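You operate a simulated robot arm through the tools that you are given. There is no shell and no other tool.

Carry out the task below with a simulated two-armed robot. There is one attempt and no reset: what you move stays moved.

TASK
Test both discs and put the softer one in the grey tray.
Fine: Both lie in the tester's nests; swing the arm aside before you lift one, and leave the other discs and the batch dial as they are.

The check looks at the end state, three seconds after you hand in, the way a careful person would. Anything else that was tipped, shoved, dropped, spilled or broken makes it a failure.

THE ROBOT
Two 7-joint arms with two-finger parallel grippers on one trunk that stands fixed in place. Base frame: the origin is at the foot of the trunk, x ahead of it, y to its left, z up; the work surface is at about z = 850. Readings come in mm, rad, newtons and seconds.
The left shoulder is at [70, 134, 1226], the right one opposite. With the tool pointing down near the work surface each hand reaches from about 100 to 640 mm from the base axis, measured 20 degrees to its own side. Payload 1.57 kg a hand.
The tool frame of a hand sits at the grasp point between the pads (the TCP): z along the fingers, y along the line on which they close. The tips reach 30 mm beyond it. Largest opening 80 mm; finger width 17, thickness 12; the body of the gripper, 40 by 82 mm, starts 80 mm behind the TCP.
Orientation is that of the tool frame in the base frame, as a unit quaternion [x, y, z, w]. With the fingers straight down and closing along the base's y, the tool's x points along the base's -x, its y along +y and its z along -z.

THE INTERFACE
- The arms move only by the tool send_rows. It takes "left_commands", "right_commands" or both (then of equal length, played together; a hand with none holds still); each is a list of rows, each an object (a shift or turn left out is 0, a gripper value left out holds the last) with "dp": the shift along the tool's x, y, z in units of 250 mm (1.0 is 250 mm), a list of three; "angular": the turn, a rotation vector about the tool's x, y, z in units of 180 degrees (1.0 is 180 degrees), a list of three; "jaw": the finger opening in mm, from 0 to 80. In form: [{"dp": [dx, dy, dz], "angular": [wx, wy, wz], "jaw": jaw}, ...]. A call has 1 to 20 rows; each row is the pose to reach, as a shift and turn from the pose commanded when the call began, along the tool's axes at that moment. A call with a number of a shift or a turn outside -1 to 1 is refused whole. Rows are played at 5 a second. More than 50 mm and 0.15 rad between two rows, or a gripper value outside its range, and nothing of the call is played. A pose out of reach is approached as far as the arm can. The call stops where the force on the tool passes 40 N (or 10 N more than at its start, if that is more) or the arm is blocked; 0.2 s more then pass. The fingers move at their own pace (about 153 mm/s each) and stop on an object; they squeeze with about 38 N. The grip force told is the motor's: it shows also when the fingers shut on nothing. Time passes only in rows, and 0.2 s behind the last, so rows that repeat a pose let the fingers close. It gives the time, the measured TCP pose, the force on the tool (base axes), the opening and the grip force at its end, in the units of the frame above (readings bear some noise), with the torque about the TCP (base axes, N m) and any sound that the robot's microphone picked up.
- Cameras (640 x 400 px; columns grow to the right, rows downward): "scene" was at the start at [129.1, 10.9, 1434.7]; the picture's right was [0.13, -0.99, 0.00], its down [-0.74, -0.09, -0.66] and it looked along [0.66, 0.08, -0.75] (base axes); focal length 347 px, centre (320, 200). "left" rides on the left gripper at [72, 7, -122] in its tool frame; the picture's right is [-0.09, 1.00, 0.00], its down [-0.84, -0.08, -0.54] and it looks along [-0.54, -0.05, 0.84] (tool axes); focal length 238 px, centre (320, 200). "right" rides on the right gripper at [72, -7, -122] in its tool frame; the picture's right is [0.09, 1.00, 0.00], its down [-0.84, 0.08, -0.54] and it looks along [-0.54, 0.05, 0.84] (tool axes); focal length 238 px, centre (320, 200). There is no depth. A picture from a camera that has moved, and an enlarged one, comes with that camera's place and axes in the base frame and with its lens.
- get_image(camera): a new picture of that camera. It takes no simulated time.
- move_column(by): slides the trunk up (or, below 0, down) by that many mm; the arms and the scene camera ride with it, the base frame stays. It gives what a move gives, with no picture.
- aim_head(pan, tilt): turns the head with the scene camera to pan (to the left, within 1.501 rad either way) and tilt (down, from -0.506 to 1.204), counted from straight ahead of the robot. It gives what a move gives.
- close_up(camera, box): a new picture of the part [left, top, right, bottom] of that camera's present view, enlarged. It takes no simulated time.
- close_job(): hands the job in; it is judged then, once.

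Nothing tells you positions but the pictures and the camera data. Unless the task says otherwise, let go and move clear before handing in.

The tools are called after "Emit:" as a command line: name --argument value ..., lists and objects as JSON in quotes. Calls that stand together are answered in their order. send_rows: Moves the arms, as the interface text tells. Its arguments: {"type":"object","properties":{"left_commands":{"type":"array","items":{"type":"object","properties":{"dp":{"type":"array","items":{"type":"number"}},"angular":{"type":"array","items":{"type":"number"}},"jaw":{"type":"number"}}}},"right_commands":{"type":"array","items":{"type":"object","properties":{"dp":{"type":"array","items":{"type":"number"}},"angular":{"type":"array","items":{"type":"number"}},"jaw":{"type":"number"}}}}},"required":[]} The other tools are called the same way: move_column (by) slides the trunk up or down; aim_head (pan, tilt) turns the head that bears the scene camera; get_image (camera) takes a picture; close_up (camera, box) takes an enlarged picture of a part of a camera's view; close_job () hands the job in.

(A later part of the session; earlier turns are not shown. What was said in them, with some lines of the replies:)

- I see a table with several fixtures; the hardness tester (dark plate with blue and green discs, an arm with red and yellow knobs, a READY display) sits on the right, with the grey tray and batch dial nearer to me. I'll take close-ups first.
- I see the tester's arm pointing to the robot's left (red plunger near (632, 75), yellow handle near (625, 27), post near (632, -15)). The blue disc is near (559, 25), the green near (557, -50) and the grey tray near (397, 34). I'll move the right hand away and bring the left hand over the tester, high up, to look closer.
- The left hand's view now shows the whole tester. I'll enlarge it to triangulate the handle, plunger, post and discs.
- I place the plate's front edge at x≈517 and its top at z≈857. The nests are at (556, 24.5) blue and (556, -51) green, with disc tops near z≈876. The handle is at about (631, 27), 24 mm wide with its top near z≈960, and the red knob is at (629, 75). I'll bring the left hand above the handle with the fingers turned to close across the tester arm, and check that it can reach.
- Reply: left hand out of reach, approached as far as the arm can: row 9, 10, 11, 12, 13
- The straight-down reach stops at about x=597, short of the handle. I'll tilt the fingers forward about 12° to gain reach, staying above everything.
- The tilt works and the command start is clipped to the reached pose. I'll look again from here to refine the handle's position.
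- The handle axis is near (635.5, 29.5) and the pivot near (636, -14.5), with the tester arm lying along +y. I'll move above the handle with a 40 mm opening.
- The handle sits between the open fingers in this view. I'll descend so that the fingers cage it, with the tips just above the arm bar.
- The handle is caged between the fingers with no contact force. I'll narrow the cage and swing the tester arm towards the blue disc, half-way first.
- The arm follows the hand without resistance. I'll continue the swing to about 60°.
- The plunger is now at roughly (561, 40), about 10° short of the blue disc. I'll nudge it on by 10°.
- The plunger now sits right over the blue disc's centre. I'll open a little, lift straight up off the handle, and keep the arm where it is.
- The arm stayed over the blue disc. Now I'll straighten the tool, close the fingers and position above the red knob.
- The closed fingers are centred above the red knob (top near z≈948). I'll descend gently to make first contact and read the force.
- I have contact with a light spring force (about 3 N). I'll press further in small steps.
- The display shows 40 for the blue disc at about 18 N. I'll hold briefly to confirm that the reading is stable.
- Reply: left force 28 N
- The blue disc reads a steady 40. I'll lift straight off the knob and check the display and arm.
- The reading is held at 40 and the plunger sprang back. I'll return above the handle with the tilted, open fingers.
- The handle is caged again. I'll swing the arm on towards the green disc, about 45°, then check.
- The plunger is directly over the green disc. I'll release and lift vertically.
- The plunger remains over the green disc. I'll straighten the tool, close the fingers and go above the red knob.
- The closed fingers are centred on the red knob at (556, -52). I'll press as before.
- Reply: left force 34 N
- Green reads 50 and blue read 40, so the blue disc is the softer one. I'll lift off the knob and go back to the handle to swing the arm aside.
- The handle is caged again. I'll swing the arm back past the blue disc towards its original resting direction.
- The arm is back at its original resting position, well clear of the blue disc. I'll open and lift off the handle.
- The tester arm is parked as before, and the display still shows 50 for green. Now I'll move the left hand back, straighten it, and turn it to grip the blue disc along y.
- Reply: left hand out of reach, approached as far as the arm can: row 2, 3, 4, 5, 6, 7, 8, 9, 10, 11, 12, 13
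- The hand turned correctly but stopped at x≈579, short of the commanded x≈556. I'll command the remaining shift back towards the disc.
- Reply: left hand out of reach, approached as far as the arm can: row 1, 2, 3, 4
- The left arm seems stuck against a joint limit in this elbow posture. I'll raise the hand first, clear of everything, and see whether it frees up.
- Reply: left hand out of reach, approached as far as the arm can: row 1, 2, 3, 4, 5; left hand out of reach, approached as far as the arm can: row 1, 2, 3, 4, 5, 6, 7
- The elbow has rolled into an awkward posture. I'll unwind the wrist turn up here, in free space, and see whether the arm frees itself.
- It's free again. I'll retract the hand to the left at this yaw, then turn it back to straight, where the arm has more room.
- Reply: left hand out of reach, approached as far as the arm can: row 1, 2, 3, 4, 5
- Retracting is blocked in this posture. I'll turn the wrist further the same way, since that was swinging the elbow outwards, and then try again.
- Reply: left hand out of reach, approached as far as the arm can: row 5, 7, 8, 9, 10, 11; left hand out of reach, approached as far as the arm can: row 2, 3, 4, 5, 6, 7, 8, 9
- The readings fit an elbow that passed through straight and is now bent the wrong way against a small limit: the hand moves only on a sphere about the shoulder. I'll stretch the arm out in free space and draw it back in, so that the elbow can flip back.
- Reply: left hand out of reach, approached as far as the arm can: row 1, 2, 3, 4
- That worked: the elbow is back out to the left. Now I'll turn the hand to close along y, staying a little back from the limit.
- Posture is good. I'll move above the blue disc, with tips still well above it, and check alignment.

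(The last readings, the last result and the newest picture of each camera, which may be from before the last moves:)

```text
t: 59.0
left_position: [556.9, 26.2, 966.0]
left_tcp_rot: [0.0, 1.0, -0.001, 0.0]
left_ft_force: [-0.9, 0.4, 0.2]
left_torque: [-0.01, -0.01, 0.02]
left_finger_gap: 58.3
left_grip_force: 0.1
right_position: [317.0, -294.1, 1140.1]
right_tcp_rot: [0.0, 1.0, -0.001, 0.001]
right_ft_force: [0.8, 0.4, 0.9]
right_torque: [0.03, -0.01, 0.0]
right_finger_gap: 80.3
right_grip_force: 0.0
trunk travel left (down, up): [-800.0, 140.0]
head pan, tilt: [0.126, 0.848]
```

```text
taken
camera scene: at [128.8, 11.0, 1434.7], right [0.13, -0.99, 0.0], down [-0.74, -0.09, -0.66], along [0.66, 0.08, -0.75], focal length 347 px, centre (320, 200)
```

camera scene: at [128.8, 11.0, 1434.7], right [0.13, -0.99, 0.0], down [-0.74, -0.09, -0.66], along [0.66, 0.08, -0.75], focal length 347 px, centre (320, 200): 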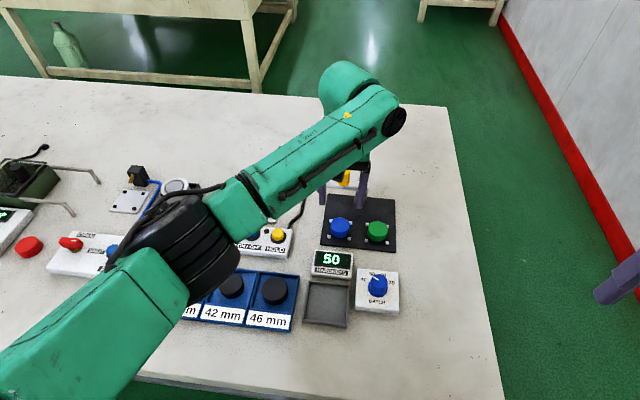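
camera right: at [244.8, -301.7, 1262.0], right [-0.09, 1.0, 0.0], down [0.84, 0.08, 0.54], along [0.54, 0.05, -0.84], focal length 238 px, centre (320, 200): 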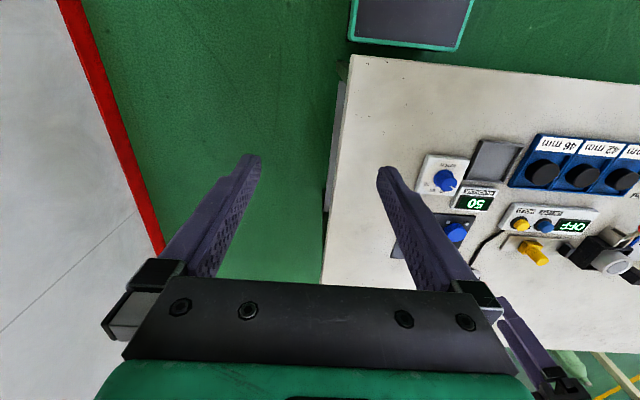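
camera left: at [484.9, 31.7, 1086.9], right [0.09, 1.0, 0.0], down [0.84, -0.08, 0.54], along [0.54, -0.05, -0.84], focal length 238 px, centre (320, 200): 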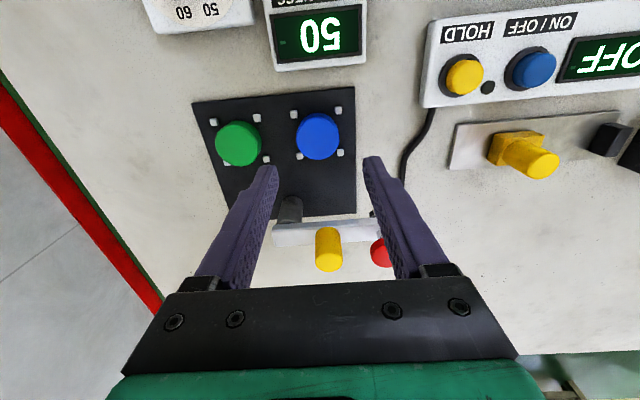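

Aligned with the blue disc at about (555.5, 24). I'll descend with open fingers to straddle it.

Emit:
send_rows --left_commands '[{"dp": [0.002, -0.003, 0.1]}, {"dp": [0.003, -0.004, 0.18]}, {"dp": [0.003, -0.004, 0.24]}, {"dp": [0.003, -0.004, 0.27]}, {"dp": [0.003, -0.004, 0.292]}, {"dp": [0.003, -0.004, 0.292]}]'

Emit:
get_image --camera "left"

Emit:
close_up --camera "scene" --box '[300, 160, 420, 280]'

```text
t: 60.4
left_position: [555.1, 25.2, 889.9]
left_tcp_rot: [0.0, 1.0, 0.0, 0.0]
left_ft_force: [-0.3, 0.0, -0.3]
left_torque: [0.0, -0.01, 0.0]
left_finger_gap: 58.2
left_grip_force: 0.2
right_position: [317.1, -293.8, 1139.4]
right_tcp_rot: [0.0, 1.0, 0.001, 0.001]
right_ft_force: [0.5, -0.1, -0.1]
right_torque: [0.0, 0.0, 0.04]
right_finger_gap: 79.9
right_grip_force: 0.0
trunk travel left (down, up): [-800.0, 140.0]
head pan, tilt: [0.126, 0.848]
```

```text
taken
camera left: at [483.9, 31.1, 1013.2], right [0.09, 1.0, 0.0], down [0.84, -0.08, 0.54], along [0.54, -0.05, -0.84], focal length 238 px, centre (320, 200)
```

left: 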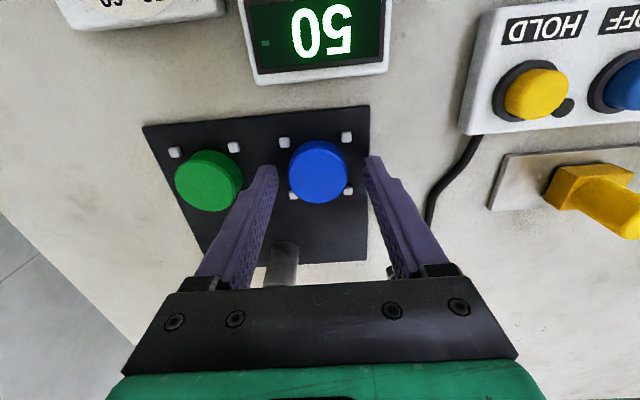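

```text
3.33 times, centred on (360, 220) of scene
camera zoom: at [129.1, 10.7, 1434.7], right [0.13, -0.99, 0.0], down [-0.74, -0.09, -0.66], along [0.66, 0.08, -0.75], focal length 1156 px, centre (187, 133)
```

zoom: 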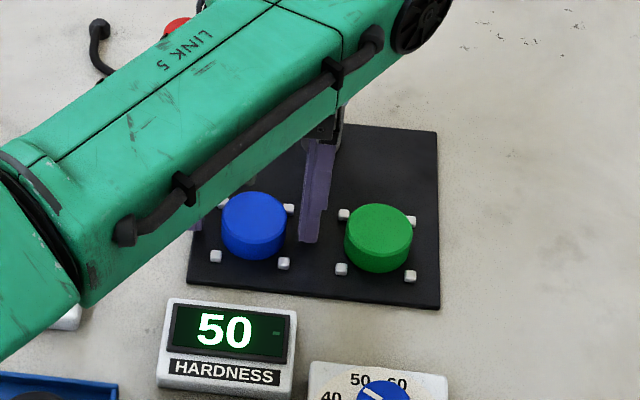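

The fingers straddle the blue disc, between the nest pins. I'll close on it.

Emit:
send_rows --left_commands '[{"dp": [0, 0, -0.004], "jaw": 30}, {"dp": [0, 0, -0.004], "jaw": 30}, {"dp": [0, 0, -0.004], "jaw": 30}, {"dp": [0, 0, -0.004], "jaw": 30}]'

Emit:
get_image --camera "left"

```text
t: 61.4
left_position: [556.0, 23.8, 890.4]
left_tcp_rot: [-0.001, 1.0, 0.0, 0.0]
left_ft_force: [0.0, 1.0, 0.0]
left_torque: [0.01, 0.01, 0.0]
left_finger_gap: 37.3
left_grip_force: 37.9
right_position: [317.5, -294.7, 1139.7]
right_tcp_rot: [0.0, 1.0, 0.001, 0.0]
right_ft_force: [0.0, -0.4, -0.6]
right_torque: [0.02, 0.0, 0.02]
right_finger_gap: 80.0
right_grip_force: 0.1
trunk travel left (down, up): [-800.0, 140.0]
head pan, tilt: [0.126, 0.848]
```

```text
taken
camera left: at [483.7, 30.6, 1013.5], right [0.09, 1.0, 0.0], down [0.84, -0.08, 0.54], along [0.54, -0.05, -0.84], focal length 238 px, centre (320, 200)
```

left: 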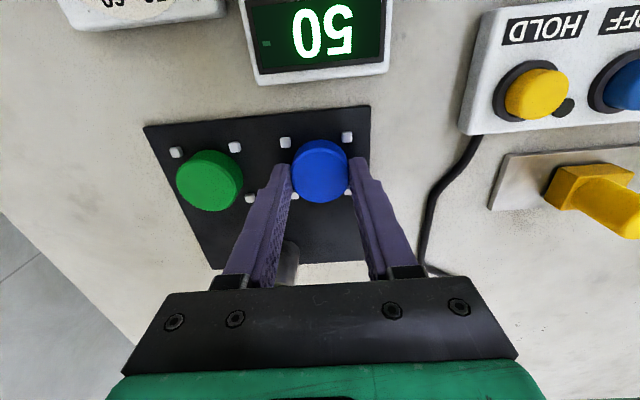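

Gripped (gap 37.3 mm, 38 N). I'll lift it straight up and check that it is held well.

Emit:
send_rows --left_commands '[{"dp": [0, 0, -0.03]}, {"dp": [0, 0, -0.08]}, {"dp": [0, 0, -0.16]}, {"dp": [0, 0, -0.26]}, {"dp": [0, 0, -0.26]}]'

Emit:
get_image --camera "left"

Emit:
get_image --camera "scene"

```text
t: 62.6
left_position: [555.3, 25.6, 959.4]
left_tcp_rot: [-0.001, 1.0, 0.0, 0.0]
left_ft_force: [0.3, -0.2, -0.7]
left_torque: [0.05, -0.03, -0.01]
left_finger_gap: 37.4
left_grip_force: 37.9
right_position: [315.4, -293.9, 1140.2]
right_tcp_rot: [0.0, 1.0, 0.001, 0.0]
right_ft_force: [0.1, 0.4, 0.6]
right_torque: [-0.01, -0.03, 0.03]
right_finger_gap: 80.0
right_grip_force: 0.0
trunk travel left (down, up): [-800.0, 140.0]
head pan, tilt: [0.126, 0.848]
```

```text
taken
camera left: at [483.7, 31.7, 1080.9], right [0.09, 1.0, 0.0], down [0.84, -0.08, 0.54], along [0.54, -0.05, -0.84], focal length 238 px, centre (320, 200)
```

left: 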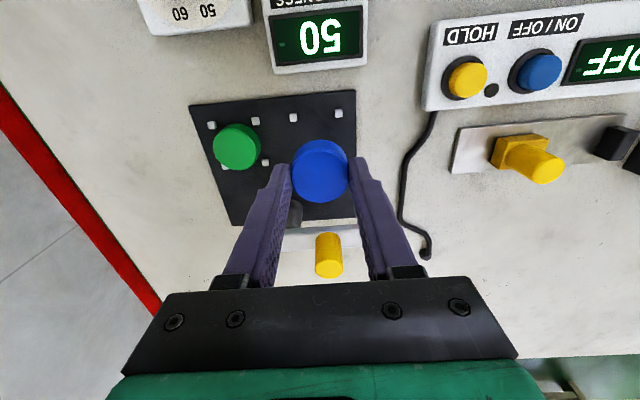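

```text
taken
camera scene: at [129.2, 10.8, 1434.7], right [0.13, -0.99, 0.0], down [-0.74, -0.09, -0.66], along [0.66, 0.08, -0.75], focal length 347 px, centre (320, 200)
```

scene: 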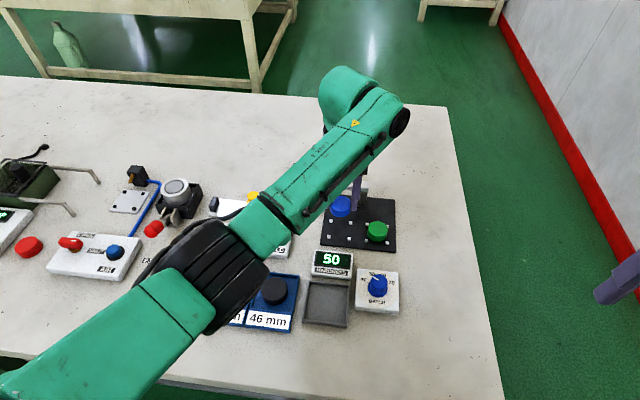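

The blue disc is held firmly. I'll carry it over to the grey tray, turning 45° so that the fingers can open along the tray's diagonal.

Emit:
send_rows --left_commands '[{"dp": [0.0923, 0.0046, -0.02], "angular": [0, 0, 0.0357]}, {"dp": [0.1846, 0.0091, -0.04], "angular": [0, 0, 0.0714]}, {"dp": [0.2769, 0.0137, -0.04], "angular": [0, 0, 0.1071]}, {"dp": [0.3691, 0.0183, -0.04], "angular": [0, 0, 0.1429]}, {"dp": [0.4614, 0.0229, -0.04], "angular": [0, 0, 0.1786]}, {"dp": [0.5537, 0.0274, -0.04], "angular": [0, 0, 0.2143]}, {"dp": [0.646, 0.032, -0.04], "angular": [0, 0, 0.25]}, {"dp": [0.646, 0.032, -0.04], "angular": [0, 0, 0.25]}]'

Emit:
get_image --camera "left"

Emit:
get_image --camera "scene"

```text
t: 64.4
left_position: [393.2, 29.7, 968.7]
left_tcp_rot: [0.382, 0.924, 0.0, -0.001]
left_ft_force: [-0.6, 0.2, -0.4]
left_torque: [-0.02, 0.03, 0.0]
left_finger_gap: 37.7
left_grip_force: 38.1
right_position: [316.2, -293.4, 1139.7]
right_tcp_rot: [0.0, 1.0, 0.0, 0.0]
right_ft_force: [-0.3, -0.4, -0.5]
right_torque: [-0.02, -0.01, 0.02]
right_finger_gap: 80.0
right_grip_force: 0.0
trunk travel left (down, up): [-800.0, 140.0]
head pan, tilt: [0.126, 0.848]
```

```text
taken
camera left: at [348.1, 85.8, 1090.5], right [0.77, 0.64, 0.0], down [0.54, -0.65, 0.54], along [0.34, -0.42, -0.84], focal length 238 px, centre (320, 200)
```

left: 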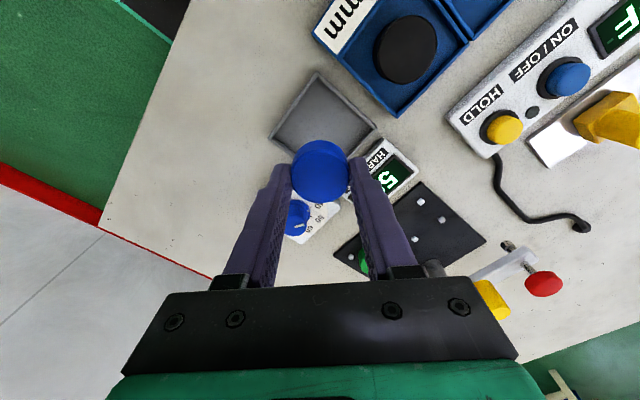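

```text
taken
camera scene: at [129.5, 10.6, 1434.7], right [0.13, -0.99, 0.0], down [-0.74, -0.09, -0.66], along [0.66, 0.08, -0.75], focal length 347 px, centre (320, 200)
```

scene: 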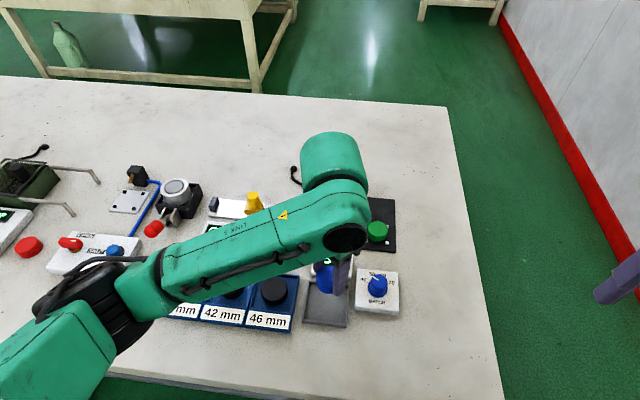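

Tray centre is at about (396, 32), just below the hand. I'll descend to a little above the tray floor.

Emit:
send_rows --left_commands '[{"dp": [-0.0057, 0.0113, 0.08]}, {"dp": [-0.0057, 0.0113, 0.16]}, {"dp": [-0.0057, 0.0113, 0.23]}, {"dp": [-0.0057, 0.0113, 0.28]}, {"dp": [-0.0057, 0.0113, 0.302]}, {"dp": [-0.0057, 0.0113, 0.302]}]'

Emit:
get_image --camera "left"

Emit:
close_up --camera "scene" --box '[280, 240, 410, 350]'

```text
t: 65.8
left_position: [396.8, 30.2, 892.3]
left_tcp_rot: [0.382, 0.924, 0.0, 0.0]
left_ft_force: [-0.8, 0.6, -0.5]
left_torque: [0.03, 0.02, 0.02]
left_finger_gap: 37.4
left_grip_force: 38.5
right_position: [317.3, -293.5, 1140.6]
right_tcp_rot: [0.0, 1.0, 0.0, 0.0]
right_ft_force: [0.1, 0.7, -0.9]
right_torque: [0.02, -0.01, -0.01]
right_finger_gap: 80.2
right_grip_force: 0.1
trunk travel left (down, up): [-800.0, 140.0]
head pan, tilt: [0.126, 0.848]
```

```text
taken
camera left: at [350.3, 86.6, 1014.8], right [0.77, 0.64, 0.0], down [0.54, -0.65, 0.54], along [0.35, -0.42, -0.84], focal length 238 px, centre (320, 200)
```

left: 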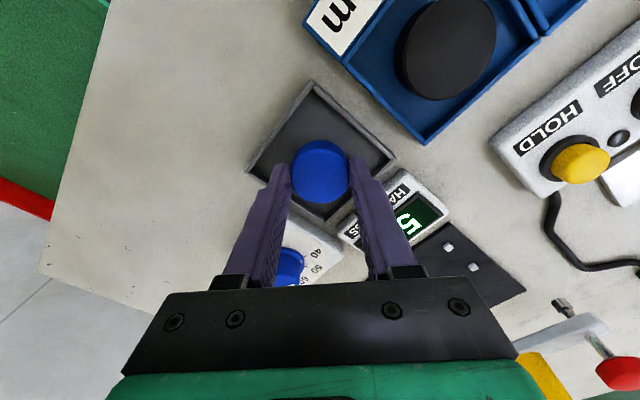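

```text
3.64 times, centred on (345, 295) of scene
camera zoom: at [129.0, 10.8, 1434.7], right [0.13, -0.99, 0.0], down [-0.74, -0.09, -0.66], along [0.66, 0.08, -0.75], focal length 1261 px, centre (229, -146)
```

zoom: 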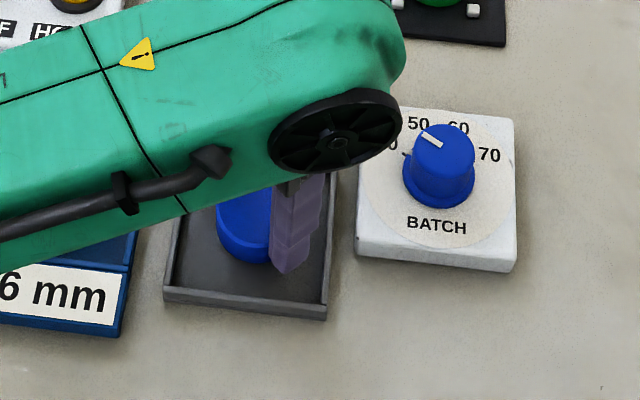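

Emit:
send_rows --left_commands '[{"dp": [0, 0, 0.006]}, {"dp": [0, 0, 0.012]}, {"dp": [0, 0, 0.016]}, {"dp": [0, 0, 0.016]}]'

```text
t: 66.8
left_position: [396.8, 31.6, 890.1]
left_tcp_rot: [0.382, 0.924, 0.0, 0.002]
left_ft_force: [2.9, 0.7, 12.2]
left_torque: [0.01, -0.01, 0.01]
left_finger_gap: 37.8
left_grip_force: 37.8
right_position: [315.6, -294.3, 1139.8]
right_tcp_rot: [0.001, 1.0, 0.0, 0.0]
right_ft_force: [-0.2, -0.4, 0.2]
right_torque: [-0.01, 0.01, 0.0]
right_finger_gap: 79.9
right_grip_force: 0.2
trunk travel left (down, up): [-800.0, 140.0]
head pan, tilt: [0.126, 0.848]
```

Contact with about 12 N: the disc is on the tray floor. I'll ease up a millimetre, open slightly and let it settle.

Emit:
send_rows --left_commands '[{"dp": [0, 0, -0.005]}, {"dp": [0, 0, -0.005], "jaw": 46}, {"dp": [0, 0, -0.005], "jaw": 46}, {"dp": [0, 0, -0.005], "jaw": 46}]'

Emit:
get_image --camera "left"

```text
t: 67.8
left_position: [397.2, 31.6, 890.0]
left_tcp_rot: [0.382, 0.924, -0.001, -0.001]
left_ft_force: [0.0, -0.2, 0.2]
left_torque: [0.01, 0.02, 0.02]
left_finger_gap: 45.8
left_grip_force: 0.0
right_position: [315.9, -293.9, 1138.8]
right_tcp_rot: [0.001, 1.0, 0.001, 0.0]
right_ft_force: [0.9, -0.3, 0.1]
right_torque: [0.01, 0.01, 0.02]
right_finger_gap: 80.2
right_grip_force: 0.0
trunk travel left (down, up): [-800.0, 140.0]
head pan, tilt: [0.126, 0.848]
```

```text
taken
camera left: at [350.8, 87.5, 1011.8], right [0.77, 0.64, 0.0], down [0.54, -0.65, 0.54], along [0.35, -0.42, -0.84], focal length 238 px, centre (320, 200)
```

left: 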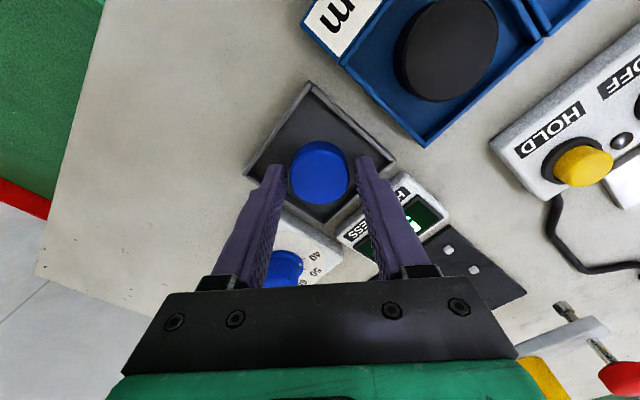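

The disc is released and sits in the tray. I'll lift straight up and move clear to the left.

Emit:
send_rows --left_commands '[{"dp": [0, 0, -0.04]}, {"dp": [0, 0, -0.12]}, {"dp": [0, 0, -0.28]}, {"dp": [0, 0, -0.46]}, {"dp": [0, 0, -0.64]}, {"dp": [0, 0, -0.8]}, {"dp": [0, 0, -0.8]}]'

Emit:
get_image --camera "left"

Emit:
get_image --camera "scene"

```text
t: 69.4
left_position: [394.3, 29.4, 1089.5]
left_tcp_rot: [0.382, 0.924, 0.0, -0.001]
left_ft_force: [-0.3, 0.1, 0.3]
left_torque: [0.0, 0.0, 0.01]
left_finger_gap: 45.8
left_grip_force: 0.1
right_position: [316.1, -293.8, 1138.4]
right_tcp_rot: [0.0, 1.0, -0.001, 0.0]
right_ft_force: [0.5, -0.3, 0.4]
right_torque: [-0.04, 0.0, -0.01]
right_finger_gap: 79.9
right_grip_force: 0.1
trunk travel left (down, up): [-800.0, 140.0]
head pan, tilt: [0.126, 0.848]
```

```text
taken
camera left: at [347.9, 84.8, 1212.1], right [0.77, 0.64, 0.0], down [0.54, -0.65, 0.54], along [0.35, -0.42, -0.84], focal length 238 px, centre (320, 200)
```

left: 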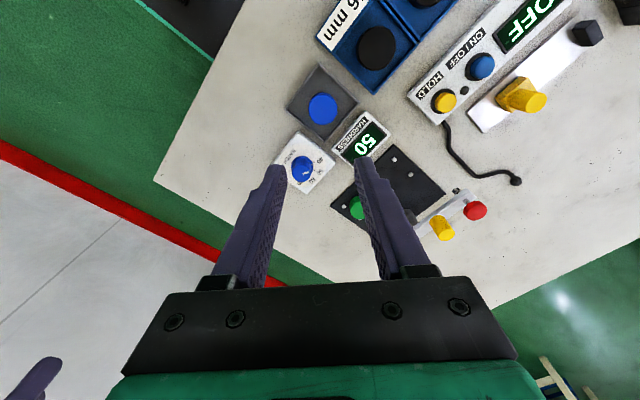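

```text
taken
camera scene: at [129.3, 11.0, 1434.7], right [0.13, -0.99, 0.0], down [-0.74, -0.09, -0.66], along [0.66, 0.08, -0.75], focal length 347 px, centre (320, 200)
```

scene: 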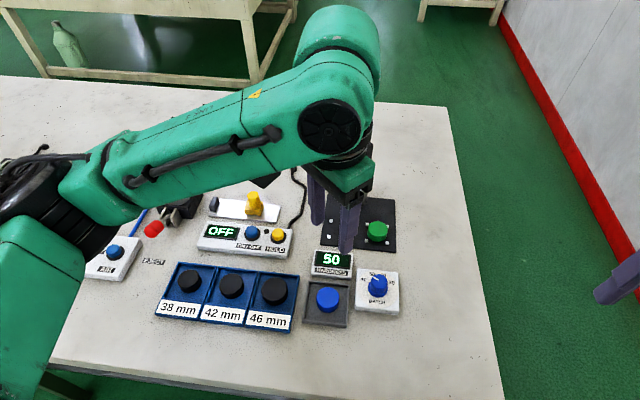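

The blue disc lies in the grey tray. I'll move the hand off to the left and take a last look at everything.

Emit:
send_rows --left_commands '[{"dp": [0.0707, 0.1386, -0.032]}, {"dp": [0.1414, 0.2772, -0.064]}, {"dp": [0.2121, 0.4157, -0.096]}, {"dp": [0.2829, 0.5543, -0.128]}, {"dp": [0.3536, 0.6929, -0.16]}, {"dp": [0.3536, 0.6929, -0.16]}]'

Emit:
get_image --camera "scene"

Emit:
close_up --camera "scene" --box '[290, 150, 420, 340]'

Emit:
close_up --camera "scene" --box '[290, 240, 420, 340]'

```text
t: 70.8
left_position: [457.4, 217.6, 1131.2]
left_tcp_rot: [0.382, 0.924, -0.001, 0.001]
left_ft_force: [-0.1, 0.1, -0.2]
left_torque: [0.01, 0.01, 0.0]
left_finger_gap: 45.7
left_grip_force: 0.0
right_position: [316.9, -295.0, 1139.1]
right_tcp_rot: [-0.001, 1.0, 0.0, -0.001]
right_ft_force: [0.5, -0.1, 0.4]
right_torque: [0.03, 0.0, 0.0]
right_finger_gap: 80.0
right_grip_force: 0.0
trunk travel left (down, up): [-800.0, 140.0]
head pan, tilt: [0.126, 0.848]
```

```text
taken
camera scene: at [129.1, 10.0, 1434.7], right [0.13, -0.99, 0.0], down [-0.74, -0.09, -0.66], along [0.66, 0.08, -0.75], focal length 347 px, centre (320, 200)
```

scene: 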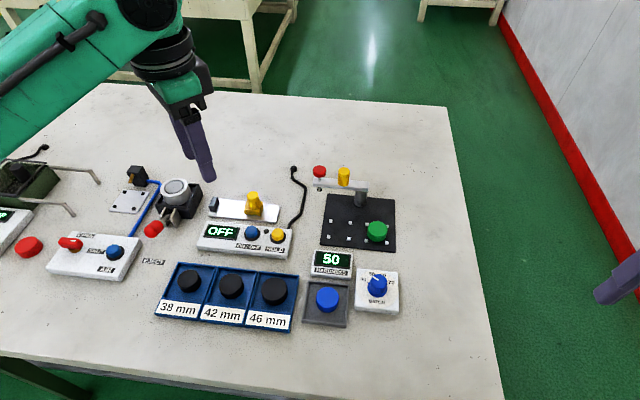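

```text
2.11 times, centred on (355, 245) of scene
camera zoom: at [129.1, 10.0, 1434.7], right [0.13, -0.99, 0.0], down [-0.74, -0.09, -0.66], along [0.66, 0.08, -0.75], focal length 730 px, centre (246, 105)
```

zoom: 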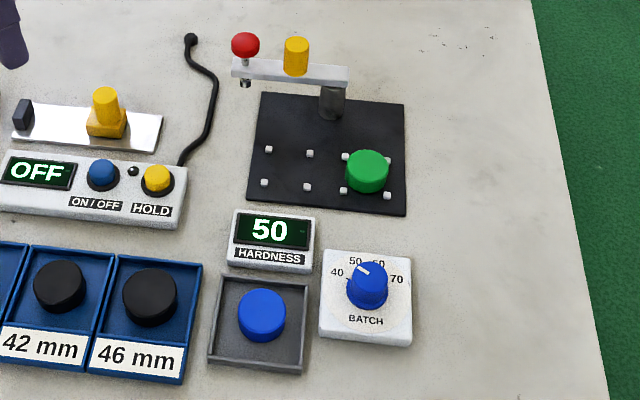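

```text
4.00 times, centred on (355, 290) of scene
camera zoom: at [129.1, 10.0, 1434.7], right [0.13, -0.99, 0.0], down [-0.74, -0.09, -0.66], along [0.66, 0.08, -0.75], focal length 1387 px, centre (180, -160)
```

zoom: 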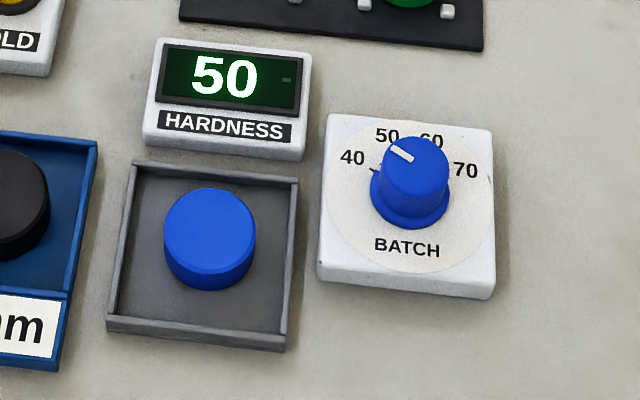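

The blue disc (40, the softer one) lies flat in the grey tray. The green disc (50) is still in its nest, the tester arm is back aside, and the batch dial and other items are as they were. Both hands are clear, so I'm handing in.

Emit:
close_job

```text
The job is handed in.
```

I tested both discs and put the softer one, the blue disc, in the grey tray. Blue read 40 and green read 50 on the hardness display.

- **Green disc:** it is still in its nest.
- **Tester arm:** I swung it back to where it started before lifting the blue disc.
- **Everything else:** the batch dial and the other discs look unchanged in the last picture.
- **Hands:** both are open and clear of the table items.

While moving towards the blue disc, the left arm's elbow got stuck in a bad posture. I freed it above the table; nothing was touched.
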